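You operate a simulated robot arm through the tools that you are given. There is no shell and no other tool. Be economical: measure what you need, move in short steps, check, and stop when the job is done.

You are at the controls of a simulated robot arm. One attempt, no reset.

TASK
Scrub the bearer plate clean, then grease it from the blue tin.
Fine: yellow brush to scrub, green brush to grease; both go back. Set down upright: yellow brush, green brush. A coat counts when it lies all over at full strength: go over it till it gets no stronger. What is to be rubbed or washed off counts as gone when no trace of it is left.

Only the result counts: the job must be done as asked and must still hold three seconds after the hand-in. Knocking over, shifting, dropping, spilling or breaking anything else fails it.

THE ROBOT
A 6-joint arm with a two-finger parallel gripper on a trunk, on a base that drives. Base frame: it is fixed to the floor where the robot stands at the start and does not move with it; the origin is under the middle of the robot, x ahead of it, y to its left, z up. Units: mm, rad, N and s.
With the tool pointing down near the work surface it reaches from about 300 to 700 mm from the robot's upright axis, wherever it stands. Its first joint turns from -2.897 to 2.897 rad. Places, roughly: bearer plate [1700, -300, 600]; black valve [1200, -200, 700]; blue tin [1500, -250, 750]; grease cup three [1400, -300, 700]; white rag [-1000, 1250, 750]. Payload 4.1 kg.
Tool frame: the origin (TCP) lies between the finger pads and is the grasp point; the fingertips stand 23 mm ahead of it; z points along the fingers, y is the line along which they close. Largest opening 94 mm; finger width 38, thickness 10; the body of the gripper, 54 by 96 mm, starts 39 mm behind the TCP.
Orientation is that of the tool frame in the base frame, as a unit quaternion [x, y, z, w]. With the fingers straight down and closing along the base's y, the tool's x points along the base's -x, its y along +y and its z along -z.

THE INTERFACE
- The arm moves only by the tool servo_tool. Its argument "moves" is text: rows parted by semicolons, each of 7 numbers parted by spaces: the shift along the tool's x, y, z in units of 20 mm (1.0 is 20 mm), then the turn, a rotation vector about the tool's x, y, z in units of 5 degrees (1.0 is 5 degrees), then the gripper command, from -1 (fully open) to 1 (shut), values between in proportion. In form: x y z rx ry rz hand; .... A call has 1 to 12 rows; each row shifts and turns the commanded pose from where the row before left it, along the tool's axes as they then stand. A call with a number of a shift or a turn outside -1 to 1 is refused whole. A row lasts 0.2 s, in which the tool goes at most 50 mm and 0.15 rad; a call with a longer step from one row to the next is refused whole, and so is a gripper value outside its range. A pose out of reach is approached as far as the arm can. The call stops where the force on the tool passes 40 N (or 10 N more than at its start, if that is more) or the arm is blocked; 0.2 s more then pass. The fingers move at their own pace (about 45 mm/s each) and stop on an object; they squeeze with about 34 N. The grip force told is the motor's: it shows also when the fingers shut on nothing. Time passes only in rows, and 0.2 s behind the last, so rows that do not move let the fingers close. It gives the time, the measured TCP pose, the force on the tool (base axes), the opening and the grip force at its end, in the units of the frame above (readings bear some noise), with the torque about the TCP (base axes, N m) and any sound that the robot's microphone picked up.
- Cameras (640 x 400 px; columns grow to the right, rows downward): "scene" is now at [16.2, 175.3, 1302.7]; the picture's right is [0.11, -0.99, 0.00], its down [-0.76, -0.09, -0.64] and it looks along [0.64, 0.07, -0.77] (base axes); focal length 269 px, centre (320, 200). "wrist" rides on the gripper at [86, 16, -75] in the tool frame; the picture's right is [-0.18, 0.98, 0.00], its down [-0.58, -0.11, -0.81] and it looks along [-0.79, -0.15, 0.59] (tool axes); focal length 243 px, centre (320, 200). There is no depth. A picture from a camera that has moved, and an enlarged one, comes with that camera's place and axes in the base frame and with its lens.
- get_image(camera): a new picture of that camera. The clock stands still meanwhile.
- move_column(by): slides the trunk up (or, below 0, down) by that many mm; the arm and the scene camera ride with it, the base frame stays. It gives what a move gives, with no picture.
- drive_base(legs): drives the robot by 1 to 6 legs, each [ahead, turn to the left] in mm and rad, along the robot's own axes; the way and the turn of a leg run together, so that a leg with both is an arc; at most 1500 mm and 3.142 rad a leg. The arm and the cameras ride along, it lands a little off, and it stops where it bumps. It gives what a move gives.
- pan_tilt(pan, tilt): turns the head with the scene camera to pan (to the left, within 2.705 rad either way) and tilt (down, from -0.506 to 1.204), counted from straight ahead of the robot. It gives what a move gives.
- close_up(camera, box): a new picture of the part [left, top, right, bottom] of that camera's present view, enlarged. The clock stands still meanwhile.
- hand_in(): hands the job in; it is judged then, once.

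Work in short steps. Places have to be worked out from the pictures, the camera data and where the tool is seen: move nearer, look again, correct. Check each grasp and each placing, and mend what went wrong. You have 120 turns and 98 pictures in all, those below and enlarged ones among them. Open the gripper and draw the arm clear of the work before you hand the job in, unless the task says otherwise; then end with one line.

The tools are called after "Request:" as name(argument=value, ...) on one line, values as JSON. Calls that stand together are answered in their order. servo_tool: Moves the arm, as the interface text tells. Its arguments: {"type":"object","properties":{"moves":{"type":"string"}},"required":["moves"]} The other tools are called the same way: move_column (by) slides the trunk up or down; drive_base (legs) drives the base; pan_tilt (pan, tilt) turns the head that bears the scene camera; get_image (camera) takes a picture; close_up (camera, box) takes an enlarged picture of a part of a camera's view; hand_in () hands the job in.

At the start:

```text
time: 0.0
position: [495.3, 37.0, 816.6]
tcp_rot: [0.0, 1.0, 0.0, 0.0]
ft_force: [-0.6, 0.1, 0.4]
wrist_torque: [0.0, -0.01, -0.02]
gripper_width: 94.0
grasp_force: 0.1
trunk travel left (down, up): [-275.0, 315.0]
robot x, y, heading: [-0.5, 0.2, -0.002]
head pan, tilt: [0.115, 0.876]
```

scene: 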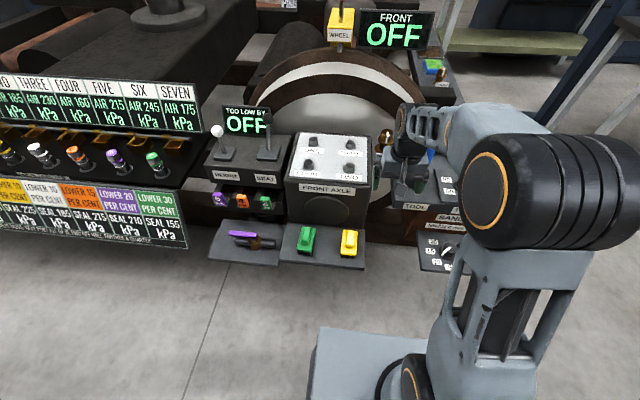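
wrist: 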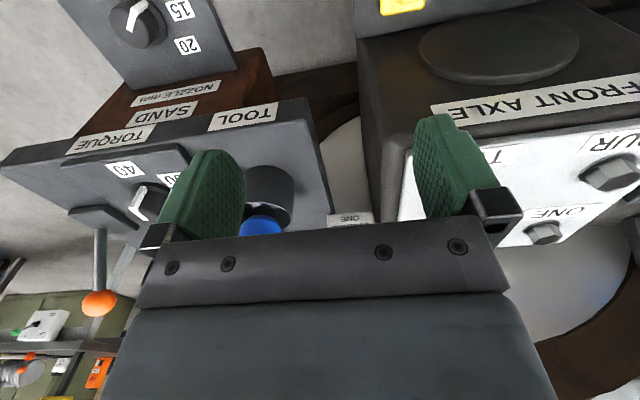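

The start view shows a machine in front, with green and yellow things on a low shelf. I'll turn the head to look ahead toward the plate and the tin.

Request:
pan_tilt(pan=-0.2, tilt=0.4)

Request:
close_up(camera="scene", box=[160, 100, 480, 300])

Request:
get_image(camera="scene")

```text
time: 0.9
position: [494.9, 37.8, 816.3]
tcp_rot: [-0.001, 1.0, 0.0, 0.0]
ft_force: [0.2, 0.1, 0.6]
wrist_torque: [0.02, -0.03, 0.01]
gripper_width: 93.8
grasp_force: 0.1
trunk travel left (down, up): [-275.0, 315.0]
robot x, y, heading: [2.3, -4.8, 0.002]
head pan, tilt: [-0.201, 0.4]
```

```text
2.00 times, centred on (320, 200) of scene
camera zoom: at [30.7, 148.1, 1343.9], right [-0.2, -0.98, 0.0], down [-0.38, 0.08, -0.92], along [0.9, -0.18, -0.39], focal length 539 px, centre (320, 200)
```

zoom: 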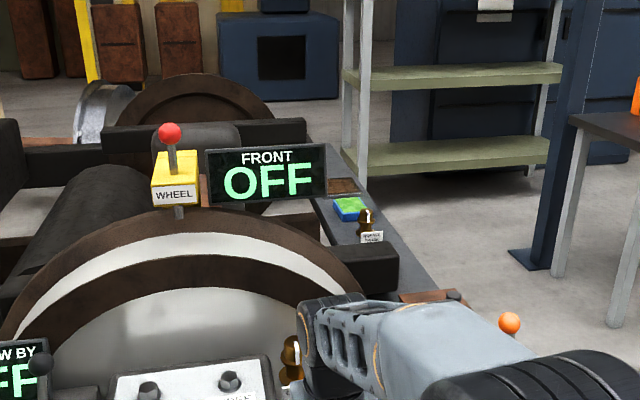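

```text
94 pictures are left
camera scene: at [30.7, 148.1, 1343.9], right [-0.2, -0.98, 0.0], down [-0.38, 0.08, -0.92], along [0.9, -0.18, -0.39], focal length 269 px, centre (320, 200)
```

scene: 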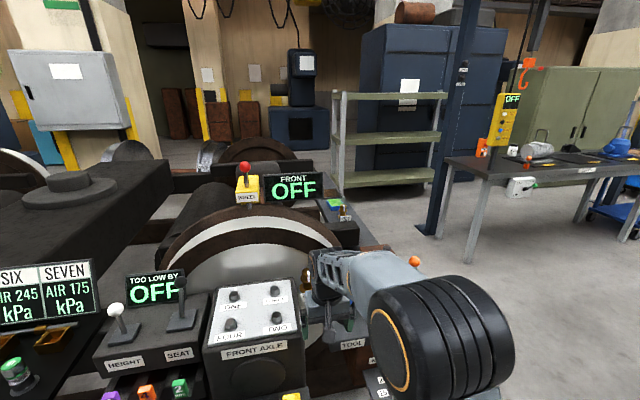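

The blue tin and a rusty plate are visible ahead at about 1.5 m. I'll look closer at them and at the right-hand bench to find the brushes.

Request:
close_up(camera="scene", box=[300, 170, 380, 220])

Request:
close_up(camera="scene", box=[440, 90, 640, 215])

Request:
pan_tilt(pan=0.0, tilt=1.0)

Request:
close_up(camera="scene", box=[160, 50, 480, 250])

```text
8.00 times, centred on (340, 195) of scene
camera zoom: at [30.7, 148.1, 1343.9], right [-0.2, -0.98, 0.0], down [-0.38, 0.08, -0.92], along [0.9, -0.18, -0.39], focal length 2155 px, centre (160, 240)
```

zoom: 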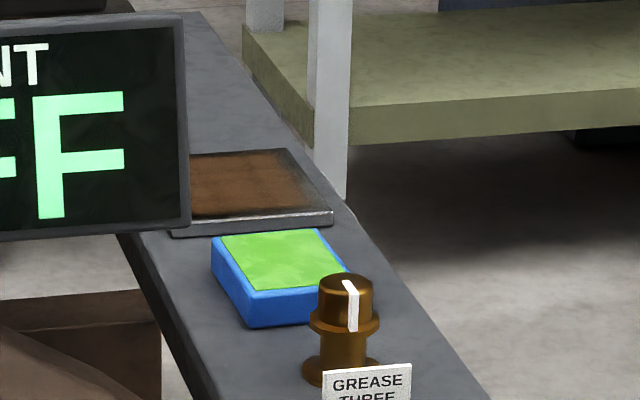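

```text
3.20 times, centred on (540, 152) of scene
camera zoom: at [30.7, 148.1, 1343.9], right [-0.2, -0.98, 0.0], down [-0.38, 0.08, -0.92], along [0.9, -0.18, -0.39], focal length 862 px, centre (-384, 352)
```

zoom: 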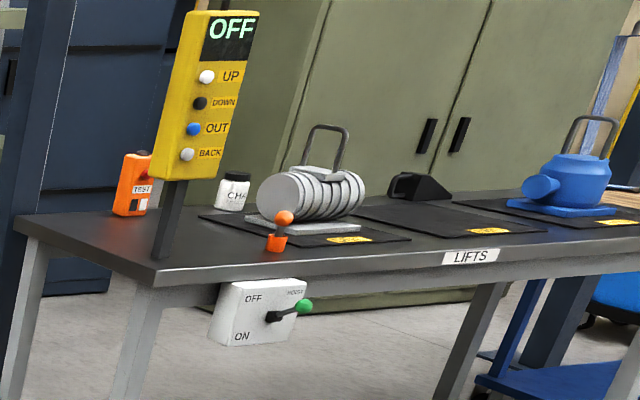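

```text
time: 1.9
position: [495.0, 37.5, 814.9]
tcp_rot: [0.001, 1.0, -0.001, 0.0]
ft_force: [-1.0, -0.5, 0.2]
wrist_torque: [0.01, -0.02, 0.04]
gripper_width: 93.9
grasp_force: 0.1
trunk travel left (down, up): [-275.0, 315.0]
robot x, y, heading: [3.3, 1.8, 0.003]
head pan, tilt: [0.0, 1.0]
```

```text
2.00 times, centred on (320, 150) of scene
camera zoom: at [9.6, 166.5, 1293.8], right [0.0, -1.0, 0.0], down [-0.84, 0.0, -0.54], along [0.54, 0.0, -0.84], focal length 539 px, centre (320, 300)
```

zoom: 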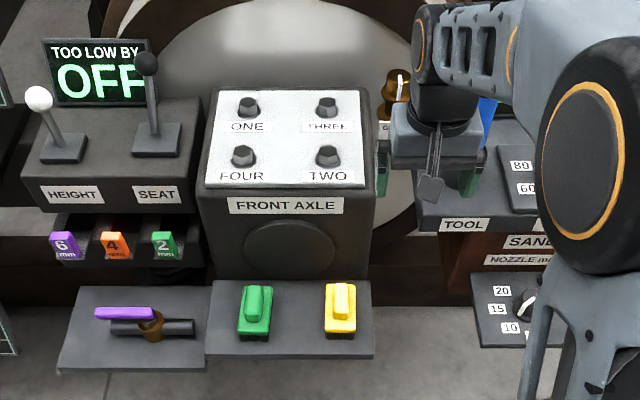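

The yellow and green block brushes stand on the front shelf. I'll raise the trunk to get parallax for their height.

Request:
move_column(by=250)

Request:
close_up(camera="scene", box=[240, 150, 400, 250])

Request:
pan_tilt(pan=-0.5, tilt=0.7)

Request:
get_image(camera="scene")

```text
time: 4.5
position: [494.9, 38.7, 1065.6]
tcp_rot: [0.0, 1.0, -0.001, 0.0]
ft_force: [0.0, 0.5, 0.5]
wrist_torque: [-0.01, 0.02, 0.01]
gripper_width: 94.1
grasp_force: 0.1
trunk travel left (down, up): [-525.0, 65.0]
robot x, y, heading: [-3.5, -1.0, -0.003]
head pan, tilt: [0.0, 1.0]
```

```text
4.00 times, centred on (320, 200) of scene
camera zoom: at [9.6, 166.5, 1543.7], right [0.0, -1.0, 0.0], down [-0.84, 0.0, -0.54], along [0.54, 0.0, -0.84], focal length 1078 px, centre (320, 200)
```

zoom: 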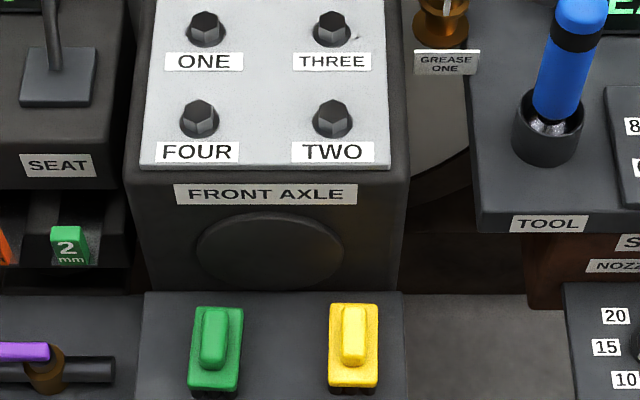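

```text
time: 5.4
position: [493.1, 37.0, 1065.3]
tcp_rot: [-0.001, 1.0, 0.0, 0.0]
ft_force: [1.1, 0.2, -0.5]
wrist_torque: [0.0, 0.01, 0.0]
gripper_width: 94.1
grasp_force: 0.1
trunk travel left (down, up): [-525.0, 65.0]
robot x, y, heading: [-2.1, -3.3, -0.003]
head pan, tilt: [-0.499, 0.7]
```

```text
89 pictures are left
camera scene: at [14.5, 125.9, 1567.0], right [-0.48, -0.88, 0.0], down [-0.57, 0.31, -0.76], along [0.67, -0.37, -0.64], focal length 269 px, centre (320, 200)
```

scene: 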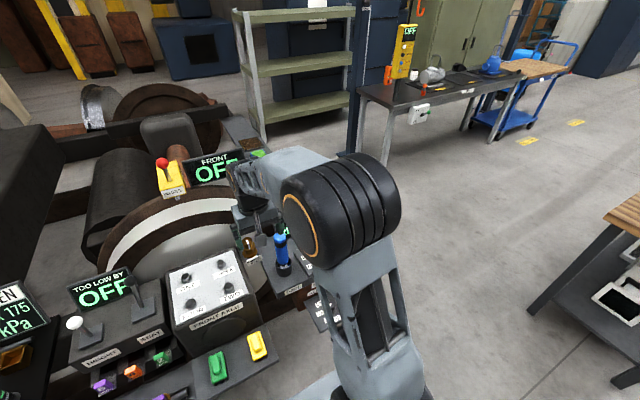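

Triangulation puts the yellow brush's handle at about x 514, y 130, with its top near z 500, and the green one at about y 280. I'll line the open gripper up above the yellow brush, lower the trunk and look again.

Request:
servo_tool(moves="-0.5 1 0 0 0 0 -1; -0.45 1 0 0 0 0 -1; 0 1 0 0 0 0 -1; 0 1 0 0 0 0 -1; 0 0.65 0 0 0 0 -1; 0 0 0 0 0 0 -1")

Request:
move_column(by=-430)

Request:
pan_tilt(pan=-0.1, tilt=1.1)

Request:
get_image(camera="wrist")

Request:
get_image(camera="scene")

```text
time: 6.8
position: [514.5, 131.2, 1066.5]
tcp_rot: [0.001, 1.0, 0.0, 0.0]
ft_force: [0.4, 0.3, -0.2]
wrist_torque: [-0.02, -0.02, 0.0]
gripper_width: 94.0
grasp_force: 0.0
trunk travel left (down, up): [-525.0, 65.0]
robot x, y, heading: [1.4, 1.1, -0.0]
head pan, tilt: [-0.499, 0.7]
```

```text
refused: -430 is not a number from -400 to 400
```

```text
time: 7.7
position: [514.7, 130.5, 1066.1]
tcp_rot: [0.0, 1.0, -0.001, 0.0]
ft_force: [0.2, 0.3, -0.1]
wrist_torque: [0.03, -0.02, -0.01]
gripper_width: 93.8
grasp_force: 0.1
trunk travel left (down, up): [-525.0, 65.0]
robot x, y, heading: [3.2, 0.1, -0.002]
head pan, tilt: [-0.099, 1.1]
```

```text
88 pictures are left
camera wrist: at [427.3, 147.2, 1141.7], right [0.18, 0.98, 0.0], down [0.58, -0.11, 0.81], along [0.79, -0.15, -0.59], focal length 243 px, centre (320, 200)
```

wrist: 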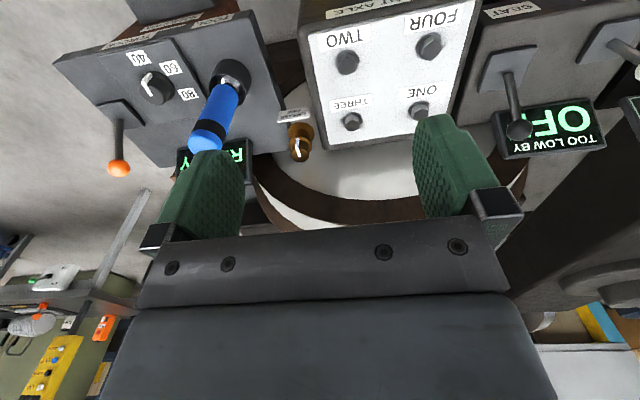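

```text
87 pictures are left
camera scene: at [2.8, 160.2, 1537.1], right [-0.1, -0.99, 0.0], down [-0.89, 0.09, -0.45], along [0.45, -0.05, -0.89], focal length 269 px, centre (320, 200)
```

scene: 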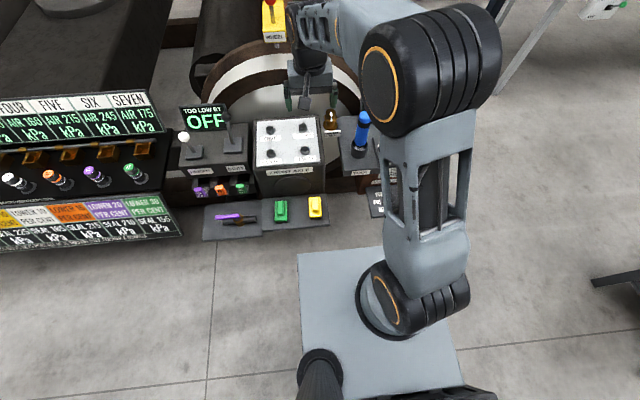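

Lined up well above. Now lower the trunk 400 mm and check.

Request:
move_column(by=-400)

Request:
get_image(camera="scene")

Request:
get_image(camera="wrist")

```text
time: 11.3
position: [517.3, 130.3, 678.4]
tcp_rot: [0.0, 1.0, 0.002, 0.011]
ft_force: [-1.7, -0.3, 10.4]
wrist_torque: [-0.19, -0.55, -0.03]
gripper_width: 94.2
grasp_force: 0.2
trunk travel left (down, up): [-129.0, 461.0]
robot x, y, heading: [-3.8, -0.9, -0.0]
head pan, tilt: [-0.099, 1.1]
stopped: the force on the tool passed its limit at 46 N (the readings are from after the stop); the commanded pose is now the measured one
```

```text
86 pictures are left
camera scene: at [1.7, 160.1, 1140.9], right [-0.1, -1.0, 0.0], down [-0.89, 0.09, -0.45], along [0.45, -0.04, -0.89], focal length 269 px, centre (320, 200)
```

scene: 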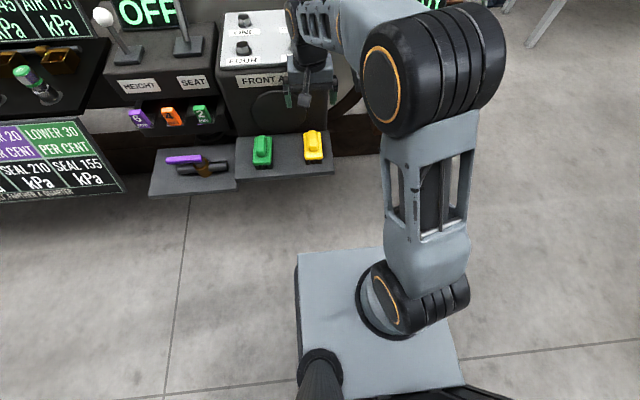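

```text
85 pictures are left
camera wrist: at [428.5, 147.4, 751.7], right [0.18, 0.98, 0.01], down [0.56, -0.11, 0.82], along [0.81, -0.15, -0.58], focal length 243 px, centre (320, 200)
```

wrist: 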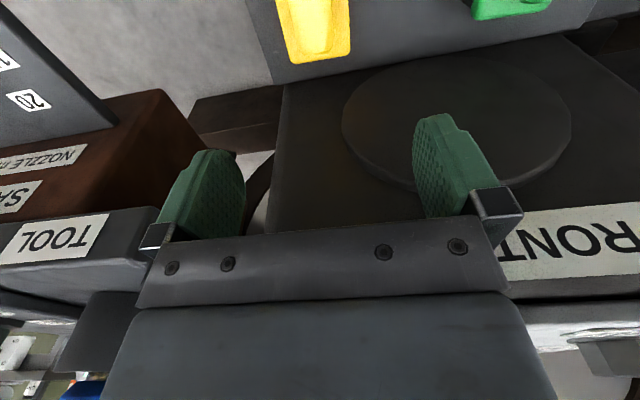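

The hand touched the top edge of the FRONT AXLE box, because the vertical wrist sticks out too far forward. I'll rise, tilt the tool 25° back so it approaches diagonally from the robot side, and pull back to about [425, 130, 690].

Request:
servo_tool(moves="0 0 -1 0 0 0 -1; 0 0 -1 0 0 0 -1; 1 0 -1 0 0 0 -1; 1 0 0 0 0 0 -1; 1 0 0 0 -1 0 -1; 1 0 0 0 -1 0 -1; 0 0 0 0 -1 0 -1; 0 0 0 0 -1 0 -1; 0 0 0 0 -1 0 -1; 0 0 0 0 0 0 -1")

Request:
get_image(camera="wrist")

Request:
get_image(camera="scene")

```text
time: 13.5
position: [437.0, 132.4, 733.1]
tcp_rot: [0.001, 0.974, 0.001, 0.225]
ft_force: [0.2, 0.0, 0.1]
wrist_torque: [-0.02, -0.01, 0.02]
gripper_width: 94.0
grasp_force: 0.0
trunk travel left (down, up): [-129.0, 461.0]
robot x, y, heading: [-1.3, -5.6, 0.001]
head pan, tilt: [-0.099, 1.1]
```

```text
84 pictures are left
camera wrist: at [325.3, 148.0, 762.6], right [0.16, 0.98, 0.08], down [0.17, -0.11, 0.98], along [0.97, -0.15, -0.18], focal length 243 px, centre (320, 200)
```

wrist: 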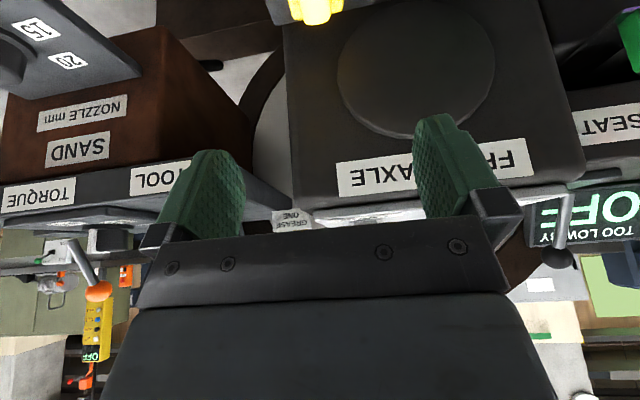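

```text
83 pictures are left
camera scene: at [2.6, 160.2, 1141.0], right [-0.1, -1.0, 0.0], down [-0.89, 0.09, -0.45], along [0.45, -0.05, -0.89], focal length 269 px, centre (320, 200)
```

scene: 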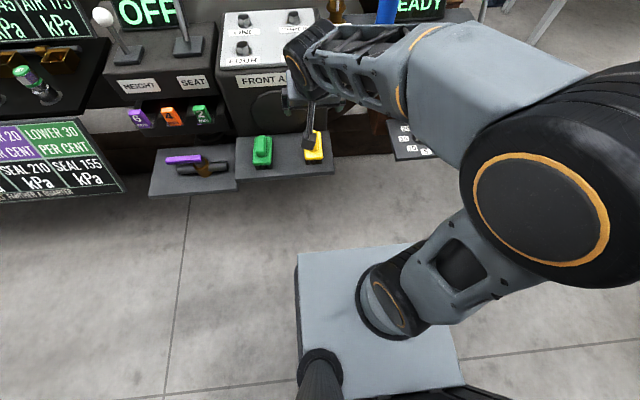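

Tilted by 26° with a clear line to the brush. I'll drop onto the approach line and advance along the tool axis until the fingertips are about 40 mm above the brush handle.

Request:
servo_tool(moves="0.8 -0.1 0.8 0 0 0 -1; 0.8 0 0.8 0 0 0 -1; 0 0 1 0 0 0 -1; 0 0 1 0 0 0 -1; 0 0 1 0 0 0 -1; 0 0 1 0 0 0 -1; 0 0 1 0 0 0 -1; 0 0 1 0 0 0 -1; 0 0 1 0 0 0 -1; 0 0 0 0 0 0 -1")

Request:
get_image(camera="wrist")

Request:
close_up(camera="scene", box=[240, 90, 400, 190])

```text
time: 15.7
position: [483.0, 130.3, 563.9]
tcp_rot: [0.001, 0.974, 0.002, 0.225]
ft_force: [0.1, 0.3, 0.8]
wrist_torque: [-0.01, 0.03, 0.02]
gripper_width: 93.6
grasp_force: 0.0
trunk travel left (down, up): [-129.0, 461.0]
robot x, y, heading: [-2.3, -1.4, -0.003]
head pan, tilt: [-0.099, 1.1]
```

```text
82 pictures are left
camera wrist: at [372.3, 145.9, 594.2], right [0.17, 0.98, 0.08], down [0.17, -0.11, 0.98], along [0.97, -0.15, -0.19], focal length 243 px, centre (320, 200)
```

wrist: 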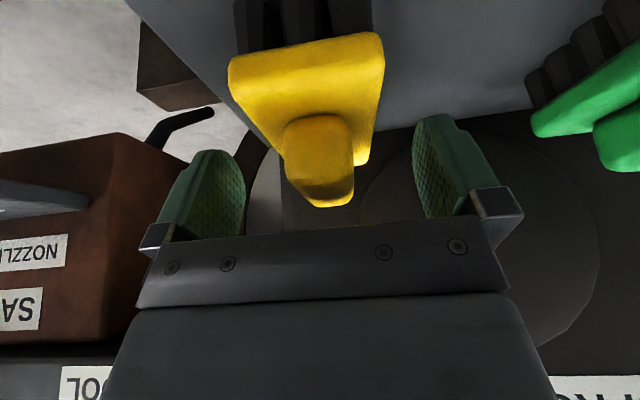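

```text
4.00 times, centred on (320, 140) of scene
camera zoom: at [2.6, 160.2, 1141.0], right [-0.1, -1.0, 0.0], down [-0.89, 0.09, -0.45], along [0.45, -0.05, -0.89], focal length 1078 px, centre (320, 440)
```

zoom: 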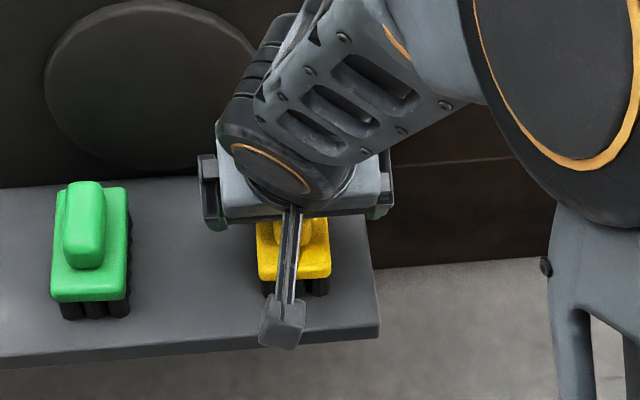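

Re-triangulating from the wrist views puts the ridge top at about z 562, x 455–513, with the body top near z 529. So the fingers already straddle the handle, centred, and I'll close here.

Request:
servo_tool(moves="0.05 0 0.1 0 0 0 -1; 0 0 0 0 0 0 1; 0 0 0 0 0 0 1; 0 0 0 0 0 0 1; 0 0 0 0 0 0 1; 0 0 0 0 0 0 1; 0 0 0 0 0 0 1")

Request:
get_image(camera="wrist")

```text
time: 17.3
position: [483.7, 129.0, 560.8]
tcp_rot: [0.001, 0.975, 0.001, 0.223]
ft_force: [-0.1, 0.8, -0.7]
wrist_torque: [0.0, -0.03, 0.02]
gripper_width: 49.3
grasp_force: 33.6
trunk travel left (down, up): [-129.0, 461.0]
robot x, y, heading: [2.2, 1.5, -0.003]
head pan, tilt: [-0.099, 1.1]
```

```text
80 pictures are left
camera wrist: at [372.3, 145.4, 592.2], right [0.17, 0.98, 0.08], down [0.17, -0.11, 0.98], along [0.97, -0.15, -0.19], focal length 243 px, centre (320, 200)
```

wrist: 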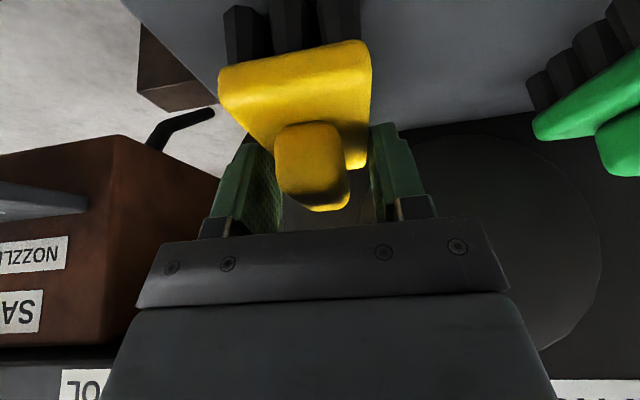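

The opening of 49 mm means I caught the body rather than the ridge. I'll open, rise about 14 mm and close on the ridge.

Request:
servo_tool(moves="0 0 0 0 0 0 -1; 0 0 0 0 0 0 -1; 0 0 0 0 0 0 -1; 0 0 0 0 0 0 -1; -0.3 0 -0.63 0 0 0 -1; 0 0 0 0 0 0 1; 0 0 0 0 0 0 1; 0 0 0 0 0 0 1; 0 0 0 0 0 0 1; 0 0 0 0 0 0 1; 0 0 0 0 0 0 1")

Request:
get_image(camera="wrist")

```text
time: 19.7
position: [482.0, 129.9, 576.0]
tcp_rot: [0.001, 0.974, 0.002, 0.225]
ft_force: [0.5, -0.8, 0.6]
wrist_torque: [-0.09, 0.08, -0.01]
gripper_width: 25.6
grasp_force: 33.9
trunk travel left (down, up): [-129.0, 461.0]
robot x, y, heading: [0.7, 2.0, 0.001]
head pan, tilt: [-0.099, 1.1]
```

```text
79 pictures are left
camera wrist: at [371.7, 146.5, 606.4], right [0.17, 0.98, 0.08], down [0.17, -0.11, 0.98], along [0.97, -0.15, -0.19], focal length 243 px, centre (320, 200)
```

wrist: 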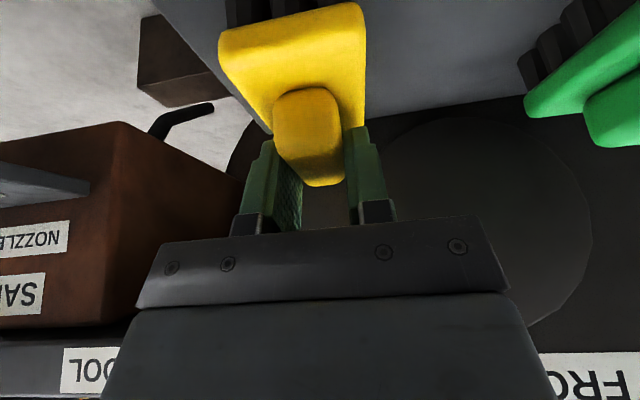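

The ridge is gripped at 25.6 mm. I'll remember this return pose (TCP [482, 130, 576], tilt 26°), then retract along the tool axis and raise the trunk.

Request:
servo_tool(moves="-0.2 0 -0.45 0 0 0 1; 0 0 -1 0 0 0 1; 0 0 -1 0 0 0 1; 0 0 -1 0 0 0 1; 0 0 -1 0 0 0 1; 0 0 -1 0 0 0 1; 0 0 -1 0 0 0 1; 0 0 -1 0 0 0 1; 0 0 0 0 0 0 1")

Request:
move_column(by=280)

Request:
get_image(camera="wrist")

Request:
get_image(camera="scene")

```text
time: 21.7
position: [422.4, 127.2, 712.5]
tcp_rot: [-0.001, 0.975, 0.002, 0.224]
ft_force: [-0.1, 0.6, 0.0]
wrist_torque: [0.0, 0.02, -0.05]
gripper_width: 0.0
grasp_force: 34.1
trunk travel left (down, up): [-129.0, 461.0]
robot x, y, heading: [0.3, -1.9, 0.001]
head pan, tilt: [-0.099, 1.1]
```

```text
time: 24.5
position: [422.4, 127.0, 992.7]
tcp_rot: [0.0, 0.974, 0.001, 0.225]
ft_force: [-0.2, -1.1, 0.0]
wrist_torque: [0.0, -0.03, 0.01]
gripper_width: 0.1
grasp_force: 34.1
trunk travel left (down, up): [-409.0, 181.0]
robot x, y, heading: [-2.0, -3.0, 0.005]
head pan, tilt: [-0.099, 1.1]
```

```text
78 pictures are left
camera wrist: at [310.6, 143.5, 1022.1], right [0.17, 0.98, 0.08], down [0.17, -0.11, 0.98], along [0.97, -0.15, -0.19], focal length 243 px, centre (320, 200)
```

wrist: 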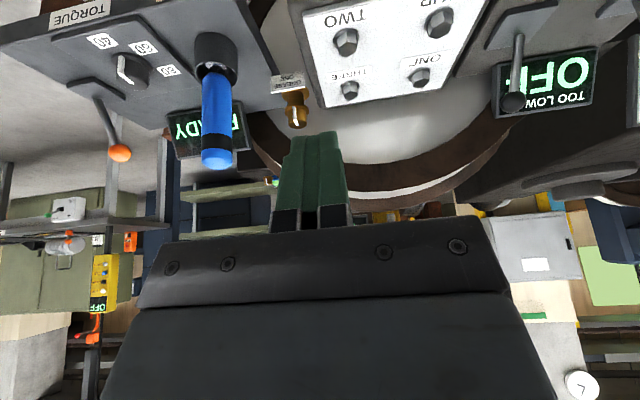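

```text
77 pictures are left
camera scene: at [2.7, 160.3, 1421.0], right [-0.1, -1.0, 0.0], down [-0.89, 0.09, -0.45], along [0.45, -0.05, -0.89], focal length 269 px, centre (320, 200)
```

scene: 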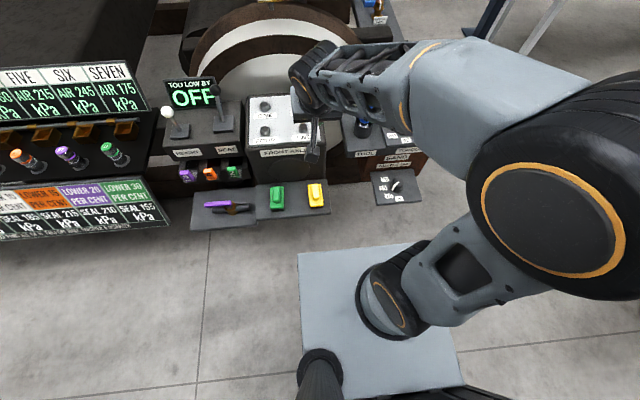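

The brush slipped off because the grip was too shallow, but it still stands upright in its place. I'll reopen, reduce the tilt to 11° for an even pad contact, and come back down for a deeper grip.

Request:
servo_tool(moves="0 0 0 0 1 0 -1; 0 0 0 0 1 0 -1; 0 0 0 0 1 0 -1; -0.9 0.15 0.17 0 0 0 -1; -0.87 0 0.17 0 0 0 -1; 0 0 0 0 0 0 -1; 0 0 0 0 0 0 -1")

Request:
move_column(by=-335)

Request:
get_image(camera="wrist")

Request:
close_up(camera="scene", box=[220, 80, 380, 180])

```text
time: 26.1
position: [459.2, 128.9, 993.5]
tcp_rot: [-0.001, 0.995, 0.002, 0.095]
ft_force: [0.9, 1.7, -0.5]
wrist_torque: [0.04, 0.01, -0.04]
gripper_width: 93.9
grasp_force: 0.1
trunk travel left (down, up): [-409.0, 181.0]
robot x, y, heading: [2.1, 2.9, 0.002]
head pan, tilt: [-0.099, 1.1]
```

```text
time: 29.4
position: [458.8, 129.6, 658.2]
tcp_rot: [0.0, 0.996, 0.001, 0.094]
ft_force: [1.1, -0.6, 0.1]
wrist_torque: [0.04, 0.0, 0.0]
gripper_width: 94.0
grasp_force: 0.0
trunk travel left (down, up): [-74.0, 516.0]
robot x, y, heading: [0.0, 0.5, 0.004]
head pan, tilt: [-0.099, 1.1]
```

```text
76 pictures are left
camera wrist: at [358.7, 146.1, 716.0], right [0.18, 0.98, 0.04], down [0.42, -0.11, 0.9], along [0.89, -0.15, -0.43], focal length 243 px, centre (320, 200)
```

wrist: 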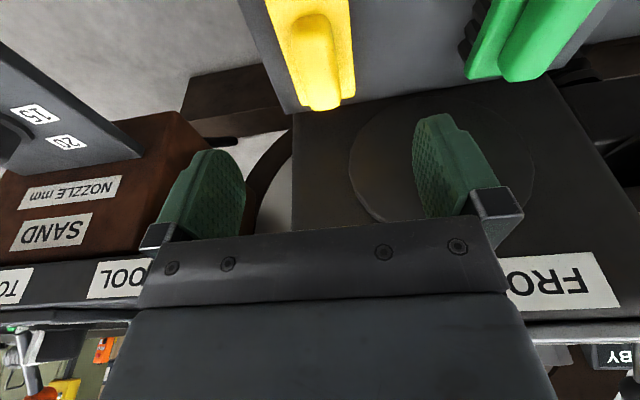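

```text
4.00 times, centred on (300, 130) of scene
camera zoom: at [2.6, 160.2, 1086.0], right [-0.1, -1.0, 0.0], down [-0.89, 0.09, -0.45], along [0.45, -0.05, -0.89], focal length 1078 px, centre (400, 480)
```

zoom: 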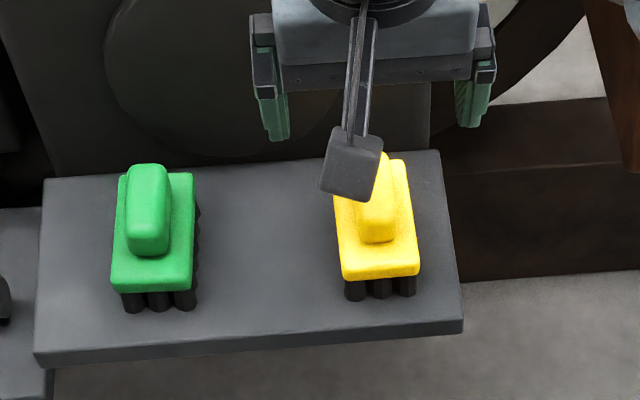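

Both brushes stand fine, and the ridge is centred at y≈130, x≈477. I'll go down with the hand opened to about 42 mm, so the tips come to rest just over the body's shoulders.

Request:
servo_tool(moves="0 0.05 1 0 0 0 0.1; 0 0 1 0 0 0 0.1; 0 0 1 0 0 0 0.1; 0 0 0.8 0 0 0 0.1; 0 0 0.4 0 0 0 0.1; 0 0 0.2 0 0 0 0.1; 0 0 0 0 0 0 0.1")

Request:
get_image(camera="wrist")

```text
time: 31.0
position: [475.4, 131.6, 571.9]
tcp_rot: [0.0, 0.995, 0.002, 0.096]
ft_force: [-1.4, -1.0, 6.8]
wrist_torque: [-0.19, 0.16, -0.02]
gripper_width: 42.8
grasp_force: 0.6
trunk travel left (down, up): [-74.0, 516.0]
robot x, y, heading: [2.3, -1.6, 0.002]
head pan, tilt: [-0.099, 1.1]
```

```text
74 pictures are left
camera wrist: at [376.3, 147.6, 629.6], right [0.18, 0.98, 0.04], down [0.42, -0.11, 0.9], along [0.89, -0.15, -0.43], focal length 243 px, centre (320, 200)
```

wrist: 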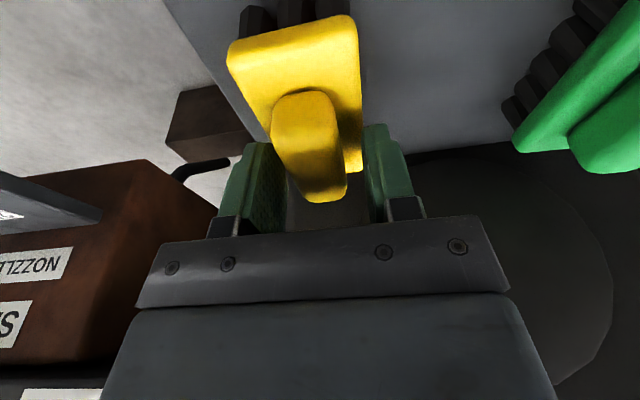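

There's a light contact of 7 N, so the tips rest on the body's shoulders with about 20 mm of overlap on the ridge. I'll back off 1 mm, close, and lift a little to test.

Request:
servo_tool(moves="0 0 -0.05 0 0 0 0.1; 0 0 0 0 0 0 1; 0 0 0 0 0 0 1; 0 0 0 0 0 0 1; 0 0 0 0 0 0 1; 0 0 0 0 0 0 1; -0.1 0 -0.5 0 0 0 1; -0.1 0 -0.5 0 0 0 1; 0 0 0 0 0 0 1; 0 0 0 0 0 0 1")

Request:
get_image(camera="wrist")

```text
time: 33.2
position: [475.3, 131.4, 592.3]
tcp_rot: [-0.001, 0.995, 0.001, 0.095]
ft_force: [0.6, -0.5, -0.6]
wrist_torque: [0.0, 0.01, -0.03]
gripper_width: 25.7
grasp_force: 33.9
trunk travel left (down, up): [-74.0, 516.0]
robot x, y, heading: [-1.2, -1.3, 0.002]
head pan, tilt: [-0.099, 1.1]
```

```text
73 pictures are left
camera wrist: at [375.6, 147.9, 650.6], right [0.18, 0.98, 0.04], down [0.42, -0.11, 0.9], along [0.89, -0.15, -0.43], focal length 243 px, centre (320, 200)
```

wrist: 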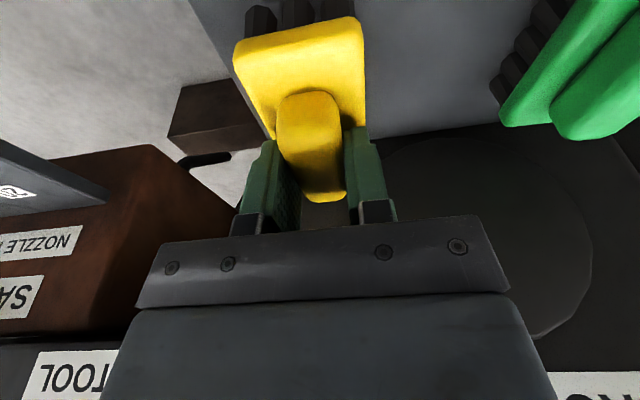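

The brush is held: it moves with the hand while the scene shifts behind it. Return grip pose: TCP [475.4, 131.5, 573], tilt 11°. I'll raise the trunk and verify.

Request:
move_column(by=360)

Request:
pan_tilt(pan=-0.6, tilt=0.75)

Request:
get_image(camera="scene")

Request:
get_image(camera="wrist")

```text
time: 36.7
position: [475.8, 131.2, 953.2]
tcp_rot: [0.0, 0.996, 0.001, 0.094]
ft_force: [-0.7, 0.6, -1.7]
wrist_torque: [0.0, -0.01, 0.0]
gripper_width: 25.7
grasp_force: 33.8
trunk travel left (down, up): [-434.0, 156.0]
robot x, y, heading: [0.7, -2.5, 0.004]
head pan, tilt: [-0.099, 1.1]
```

```text
time: 37.7
position: [475.5, 132.0, 952.3]
tcp_rot: [-0.001, 0.996, 0.002, 0.095]
ft_force: [0.6, 0.6, -1.7]
wrist_torque: [0.0, -0.03, -0.02]
gripper_width: 25.5
grasp_force: 34.4
trunk travel left (down, up): [-434.0, 156.0]
robot x, y, heading: [2.3, -0.0, -0.004]
head pan, tilt: [-0.6, 0.75]
```

```text
72 pictures are left
camera scene: at [8.3, 119.8, 1471.7], right [-0.56, -0.83, 0.0], down [-0.56, 0.39, -0.73], along [0.6, -0.41, -0.68], focal length 269 px, centre (320, 200)
```

scene: 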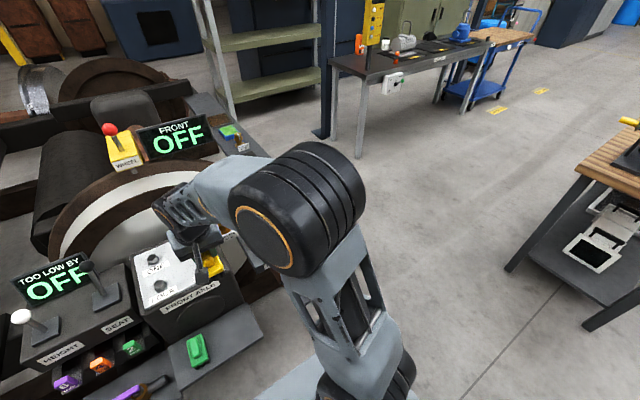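

```text
71 pictures are left
camera wrist: at [375.6, 147.9, 1010.5], right [0.18, 0.98, 0.04], down [0.42, -0.11, 0.9], along [0.89, -0.15, -0.43], focal length 243 px, centre (320, 200)
```

wrist: 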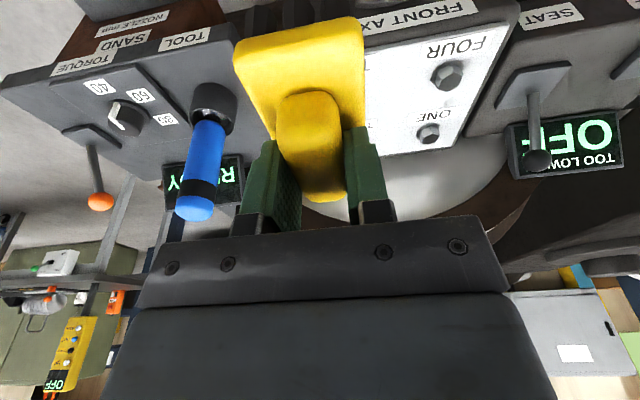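

Yellow brush secure. Now I'll drive: back 200, turn right, go diagonally to about [286, −757], and turn straight again.

Request:
drive_base(legs=[[-200, 0], [0, -1.0], [900, 0], [0, 1.0]])

Request:
pan_tilt(pan=0.2, tilt=0.6)

Request:
get_image(camera="scene")

```text
time: 48.8
position: [754.9, -700.8, 952.4]
tcp_rot: [0.032, 0.995, -0.002, 0.095]
ft_force: [0.2, -0.6, -0.9]
wrist_torque: [0.05, 0.01, 0.01]
gripper_width: 25.6
grasp_force: 34.0
trunk travel left (down, up): [-434.0, 156.0]
robot x, y, heading: [269.5, -800.7, -0.064]
head pan, tilt: [-0.6, 0.75]
```

```text
time: 50.0
position: [754.3, -701.8, 952.5]
tcp_rot: [0.034, 0.995, -0.001, 0.095]
ft_force: [0.9, 0.8, -1.2]
wrist_torque: [-0.04, 0.03, -0.01]
gripper_width: 25.8
grasp_force: 34.3
trunk travel left (down, up): [-434.0, 156.0]
robot x, y, heading: [269.6, -800.4, -0.064]
head pan, tilt: [0.201, 0.6]
```

```text
70 pictures are left
camera scene: at [310.3, -619.0, 1484.6], right [0.13, -0.99, 0.0], down [-0.56, -0.08, -0.82], along [0.82, 0.11, -0.57], focal length 269 px, centre (320, 200)
```

scene: 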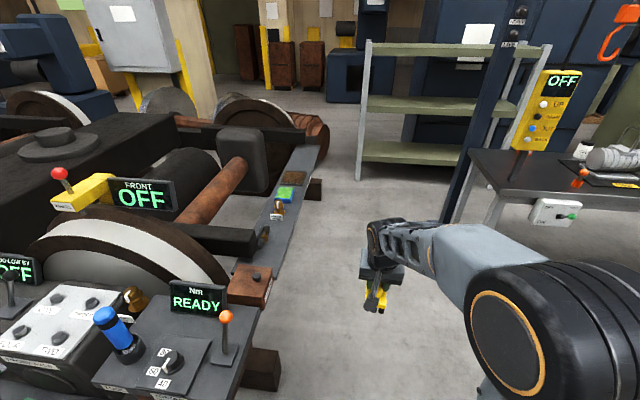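

Clear path along the machine's right side; the tin is near [1490, −272] and the plate near [1680, −280]. I'll drive forward to about [1600, −820] and face the machine.

Request:
drive_base(legs=[[0, 0.064], [1330, 0], [0, 1.57]])

Request:
pan_tilt(pan=0.0, tilt=0.9)

Request:
get_image(camera="scene")

Request:
get_image(camera="wrist")

```text
time: 60.8
position: [1453.5, -339.3, 952.7]
tcp_rot: [-0.699, 0.709, 0.068, 0.066]
ft_force: [0.1, -0.6, -1.5]
wrist_torque: [0.02, 0.0, 0.0]
gripper_width: 25.4
grasp_force: 34.1
trunk travel left (down, up): [-434.0, 156.0]
robot x, y, heading: [1581.2, -818.1, 1.554]
head pan, tilt: [0.201, 0.6]
```

```text
time: 61.6
position: [1453.5, -339.0, 952.5]
tcp_rot: [-0.699, 0.709, 0.069, 0.066]
ft_force: [0.6, 0.7, -1.0]
wrist_torque: [-0.02, 0.03, 0.0]
gripper_width: 25.6
grasp_force: 34.2
trunk travel left (down, up): [-434.0, 156.0]
robot x, y, heading: [1580.3, -816.9, 1.56]
head pan, tilt: [0.0, 0.901]
```

```text
69 pictures are left
camera scene: at [1413.0, -798.9, 1459.9], right [1.0, -0.01, 0.0], down [-0.01, -0.78, -0.62], along [0.01, 0.62, -0.78], focal length 269 px, centre (320, 200)
```

scene: 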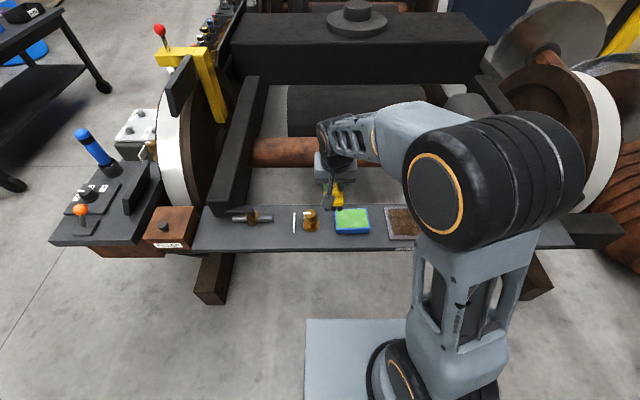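

```text
68 pictures are left
camera wrist: at [1435.8, -437.9, 1010.5], right [-0.98, 0.19, 0.04], down [0.12, 0.42, 0.9], along [0.16, 0.89, -0.43], focal length 243 px, centre (320, 200)
```

wrist: 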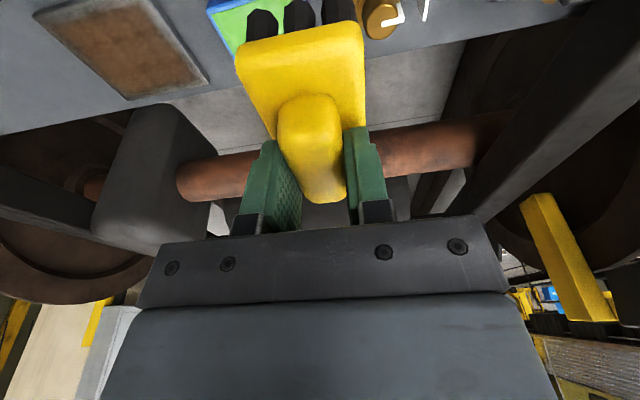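

From here I work out the plate spanning about x 1663–1821, y −312…−190, at z≈645, and the tin centred near [1536, −270]. I'll move the brush over the plate at height.

Request:
servo_tool(moves="-0.35 -1 0.07 0 0 0 1; -0.35 -1 0.07 0 0 0 1; -0.35 -1 0.07 0 0 0 1; -0.35 -1 0.07 0 0 0 1; -0.35 -1 0.07 0 0 0 1; -0.35 -1 0.07 0 0 0 1; -0.35 -1 0.07 0 0 0 1; -0.35 -1 0.07 0 0 0 1; -0.35 -1 0.07 0 0 0 1; -0.35 -1 0.07 0 0 0 1; -0.35 -1 0.07 0 0 0 1; -0.35 -1 0.07 0 0 0 1")

Request:
move_column(by=-150)

Request:
get_image(camera="scene")

Request:
get_image(camera="wrist")

```text
time: 64.2
position: [1697.9, -254.4, 951.4]
tcp_rot: [-0.7, 0.708, 0.068, 0.066]
ft_force: [-0.6, -0.6, -0.5]
wrist_torque: [0.0, 0.0, 0.04]
gripper_width: 25.5
grasp_force: 33.7
trunk travel left (down, up): [-434.0, 156.0]
robot x, y, heading: [1579.9, -819.5, 1.557]
head pan, tilt: [0.0, 0.901]
```

```text
time: 66.0
position: [1697.2, -255.2, 801.1]
tcp_rot: [-0.699, 0.708, 0.068, 0.066]
ft_force: [-0.2, 0.3, -1.7]
wrist_torque: [0.0, 0.01, -0.03]
gripper_width: 25.5
grasp_force: 34.5
trunk travel left (down, up): [-284.0, 306.0]
robot x, y, heading: [1577.9, -817.1, 1.553]
head pan, tilt: [0.0, 0.901]
```

```text
67 pictures are left
camera scene: at [1413.1, -798.9, 1309.9], right [1.0, -0.01, 0.0], down [-0.01, -0.78, -0.62], along [0.01, 0.62, -0.78], focal length 269 px, centre (320, 200)
```

scene: 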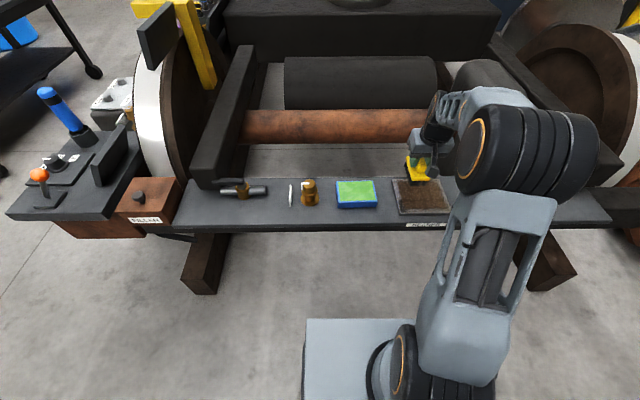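

```text
66 pictures are left
camera wrist: at [1679.0, -353.7, 859.2], right [-0.98, 0.19, 0.04], down [0.12, 0.42, 0.9], along [0.16, 0.89, -0.43], focal length 243 px, centre (320, 200)
```

wrist: 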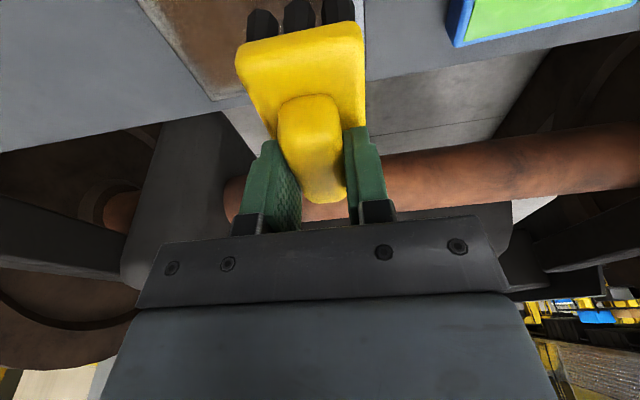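

A close-up of the plate and brush to refine the geometry.

Request:
close_up(camera="scene", box=[320, 145, 480, 245])

```text
4.00 times, centred on (400, 195) of scene
camera zoom: at [1413.1, -798.9, 1309.9], right [1.0, -0.01, 0.0], down [-0.01, -0.78, -0.62], along [0.01, 0.62, -0.78], focal length 1078 px, centre (0, 220)
```

zoom: 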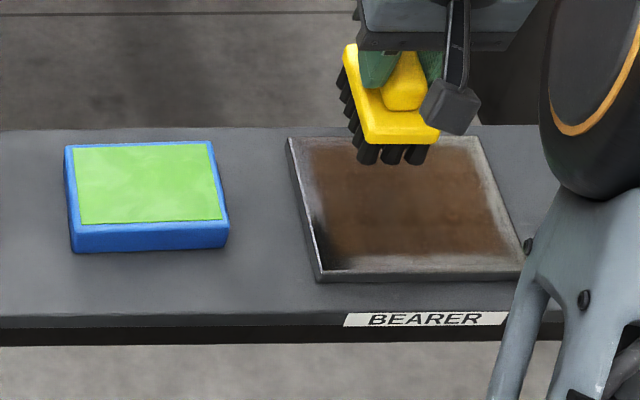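

The plate spans about x 1662–1821, y −326…−186. I'll move the brush over its centre and descend, gently at the end, to feel the contact.

Request:
servo_tool(moves="0 -1 0 0 0 0 1; 0 -1 0 0 0 0 1; 0 -0.2 0 0 0 0 1; 0.191 0 0.982 0 0 0 1; 0.191 0 0.982 0 0 0 1; 0.191 0 0.982 0 0 0 1; 0 0 0 0 0 0 1")

Request:
close_up(camera="scene", box=[360, 145, 480, 220])

```text
time: 67.5
position: [1740.6, -256.9, 741.0]
tcp_rot: [-0.7, 0.708, 0.069, 0.066]
ft_force: [0.2, -0.4, -1.7]
wrist_torque: [-0.02, 0.01, 0.0]
gripper_width: 25.7
grasp_force: 33.9
trunk travel left (down, up): [-284.0, 306.0]
robot x, y, heading: [1575.8, -813.0, 1.56]
head pan, tilt: [0.0, 0.901]
```

```text
5.33 times, centred on (420, 182) of scene
camera zoom: at [1413.2, -798.8, 1309.9], right [1.0, -0.01, 0.0], down [-0.01, -0.78, -0.62], along [0.01, 0.62, -0.78], focal length 1437 px, centre (-213, 293)
```

zoom: 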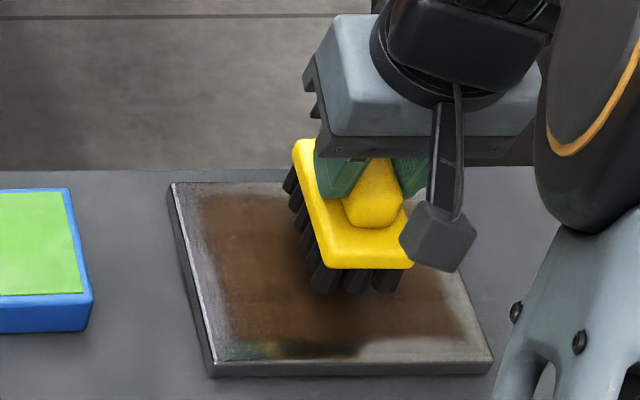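

Still a bit above the plate. I'll descend in 4 mm steps.

Request:
servo_tool(moves="0.038 0 0.196 0 0 0 1; 0.038 0 0.196 0 0 0 1; 0.038 0 0.196 0 0 0 1; 0.038 0 0.196 0 0 0 1; 0 0 0 0 0 0 1")

```text
time: 68.8
position: [1740.4, -255.6, 724.4]
tcp_rot: [-0.7, 0.708, 0.068, 0.066]
ft_force: [0.0, -0.8, -1.4]
wrist_torque: [0.0, -0.02, 0.03]
gripper_width: 25.7
grasp_force: 33.6
trunk travel left (down, up): [-284.0, 306.0]
robot x, y, heading: [1579.7, -819.8, 1.565]
head pan, tilt: [0.0, 0.901]
```

No contact yet at z 724; continuing down.

Request:
servo_tool(moves="0.029 0 0.147 0 0 0 1; 0.029 0 0.147 0 0 0 1; 0.029 0 0.147 0 0 0 1; 0.029 0 0.147 0 0 0 1; 0 0 0 0 0 0 1")

Request:
close_up(camera="scene", box=[360, 145, 480, 220])

```text
time: 70.0
position: [1741.2, -254.5, 717.6]
tcp_rot: [-0.699, 0.708, 0.071, 0.07]
ft_force: [-1.9, -3.1, 28.4]
wrist_torque: [-0.23, -0.03, -0.02]
gripper_width: 25.8
grasp_force: 34.0
trunk travel left (down, up): [-284.0, 306.0]
robot x, y, heading: [1579.2, -816.5, 1.56]
head pan, tilt: [0.0, 0.901]
```

```text
5.33 times, centred on (420, 182) of scene
camera zoom: at [1412.4, -801.4, 1310.2], right [1.0, -0.01, 0.0], down [-0.01, -0.78, -0.62], along [0.01, 0.62, -0.78], focal length 1437 px, centre (-213, 293)
```

zoom: 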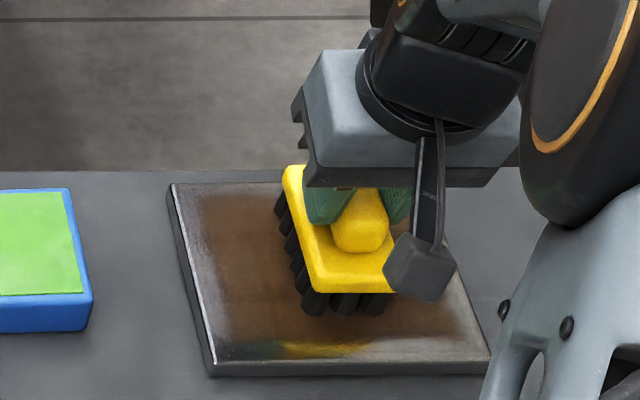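

Contact is at z≈718 with 28 N. I'll ease off to about 15 N and sweep along x at this y.

Request:
servo_tool(moves="-0.02 0 -0.12 0 0 0 1; 0 1 0 0 0 0 1; 0 1 0 0 0 0 1; 0 1 0 0 0 0 1; 0 0.3 0 0 0 0 1; 0 -1 0 0 0 0 1; 0 -1 0 0 0 0 1; 0 -1 0 0 0 0 1; 0 -1 0 0 0 0 1; 0 -1 0 0 0 0 1; 0 -1 0 0 0 0 1; 0 -0.6 0 0 0 0 1")

Request:
close_up(camera="scene", box=[360, 145, 480, 220])

```text
time: 72.5
position: [1803.9, -259.4, 717.5]
tcp_rot: [-0.7, 0.708, 0.069, 0.069]
ft_force: [-9.6, 1.8, 32.5]
wrist_torque: [-0.41, 0.39, -0.21]
gripper_width: 25.6
grasp_force: 33.6
trunk travel left (down, up): [-284.0, 306.0]
robot x, y, heading: [1579.6, -818.3, 1.56]
head pan, tilt: [0.0, 0.901]
```

```text
5.33 times, centred on (420, 182) of scene
camera zoom: at [1411.2, -801.2, 1309.7], right [1.0, -0.01, 0.0], down [-0.01, -0.78, -0.62], along [0.01, 0.62, -0.78], focal length 1437 px, centre (-213, 293)
```

zoom: 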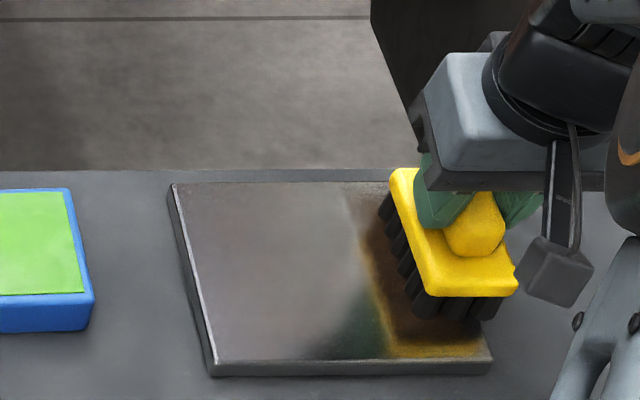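

Scrubbing works well. I'll shift about 30 mm toward the robot, ease off the pressure, and sweep back.

Request:
servo_tool(moves="-0.02 0 -0.1 0 0 0 1; 0.74 0 -0.145 0 0 0 1; 0.74 0 -0.145 0 0 0 1; 0 1 0 0 0 0 1; 0 1 0 0 0 0 1; 0 1 0 0 0 0 1; 0 1 0 0 0 0 1; 0 1 0 0 0 0 1; 0 1 0 0 0 0 1; 0 0.6 0 0 0 0 1; 0 0 0 0 0 0 1")

Request:
servo_tool(moves="-0.98 0 0.19 0 0 0 1; -0.98 0 0.19 0 0 0 1; -0.98 0 0.19 0 0 0 1; 0 -1 0 0 0 0 1; 0 -1 0 0 0 0 1; 0 -1 0 0 0 0 1; 0 -1 0 0 0 0 1; 0 -1 0 0 0 0 1; 0 -1 0 0 0 0 1; 0 -0.6 0 0 0 0 1; 0 0 0 0 0 0 1")

Request:
close_up(camera="scene", box=[360, 145, 480, 220])

```text
time: 75.0
position: [1673.9, -286.0, 717.3]
tcp_rot: [-0.7, 0.708, 0.068, 0.066]
ft_force: [-0.1, 0.4, -0.7]
wrist_torque: [-0.03, 0.0, -0.02]
gripper_width: 25.5
grasp_force: 33.8
trunk travel left (down, up): [-284.0, 306.0]
robot x, y, heading: [1580.7, -816.5, 1.559]
head pan, tilt: [0.0, 0.901]
```

```text
time: 77.3
position: [1806.7, -227.4, 718.7]
tcp_rot: [-0.699, 0.709, 0.068, 0.066]
ft_force: [-0.2, 0.8, -1.5]
wrist_torque: [0.01, 0.04, 0.01]
gripper_width: 25.5
grasp_force: 34.1
trunk travel left (down, up): [-284.0, 306.0]
robot x, y, heading: [1578.0, -820.3, 1.561]
head pan, tilt: [0.0, 0.901]
```

```text
5.33 times, centred on (420, 182) of scene
camera zoom: at [1413.2, -798.9, 1309.9], right [1.0, -0.01, 0.0], down [-0.01, -0.78, -0.62], along [0.01, 0.62, -0.78], focal length 1437 px, centre (-213, 293)
```

zoom: 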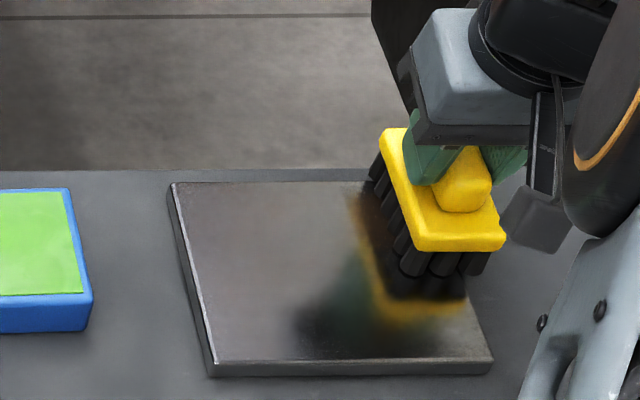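

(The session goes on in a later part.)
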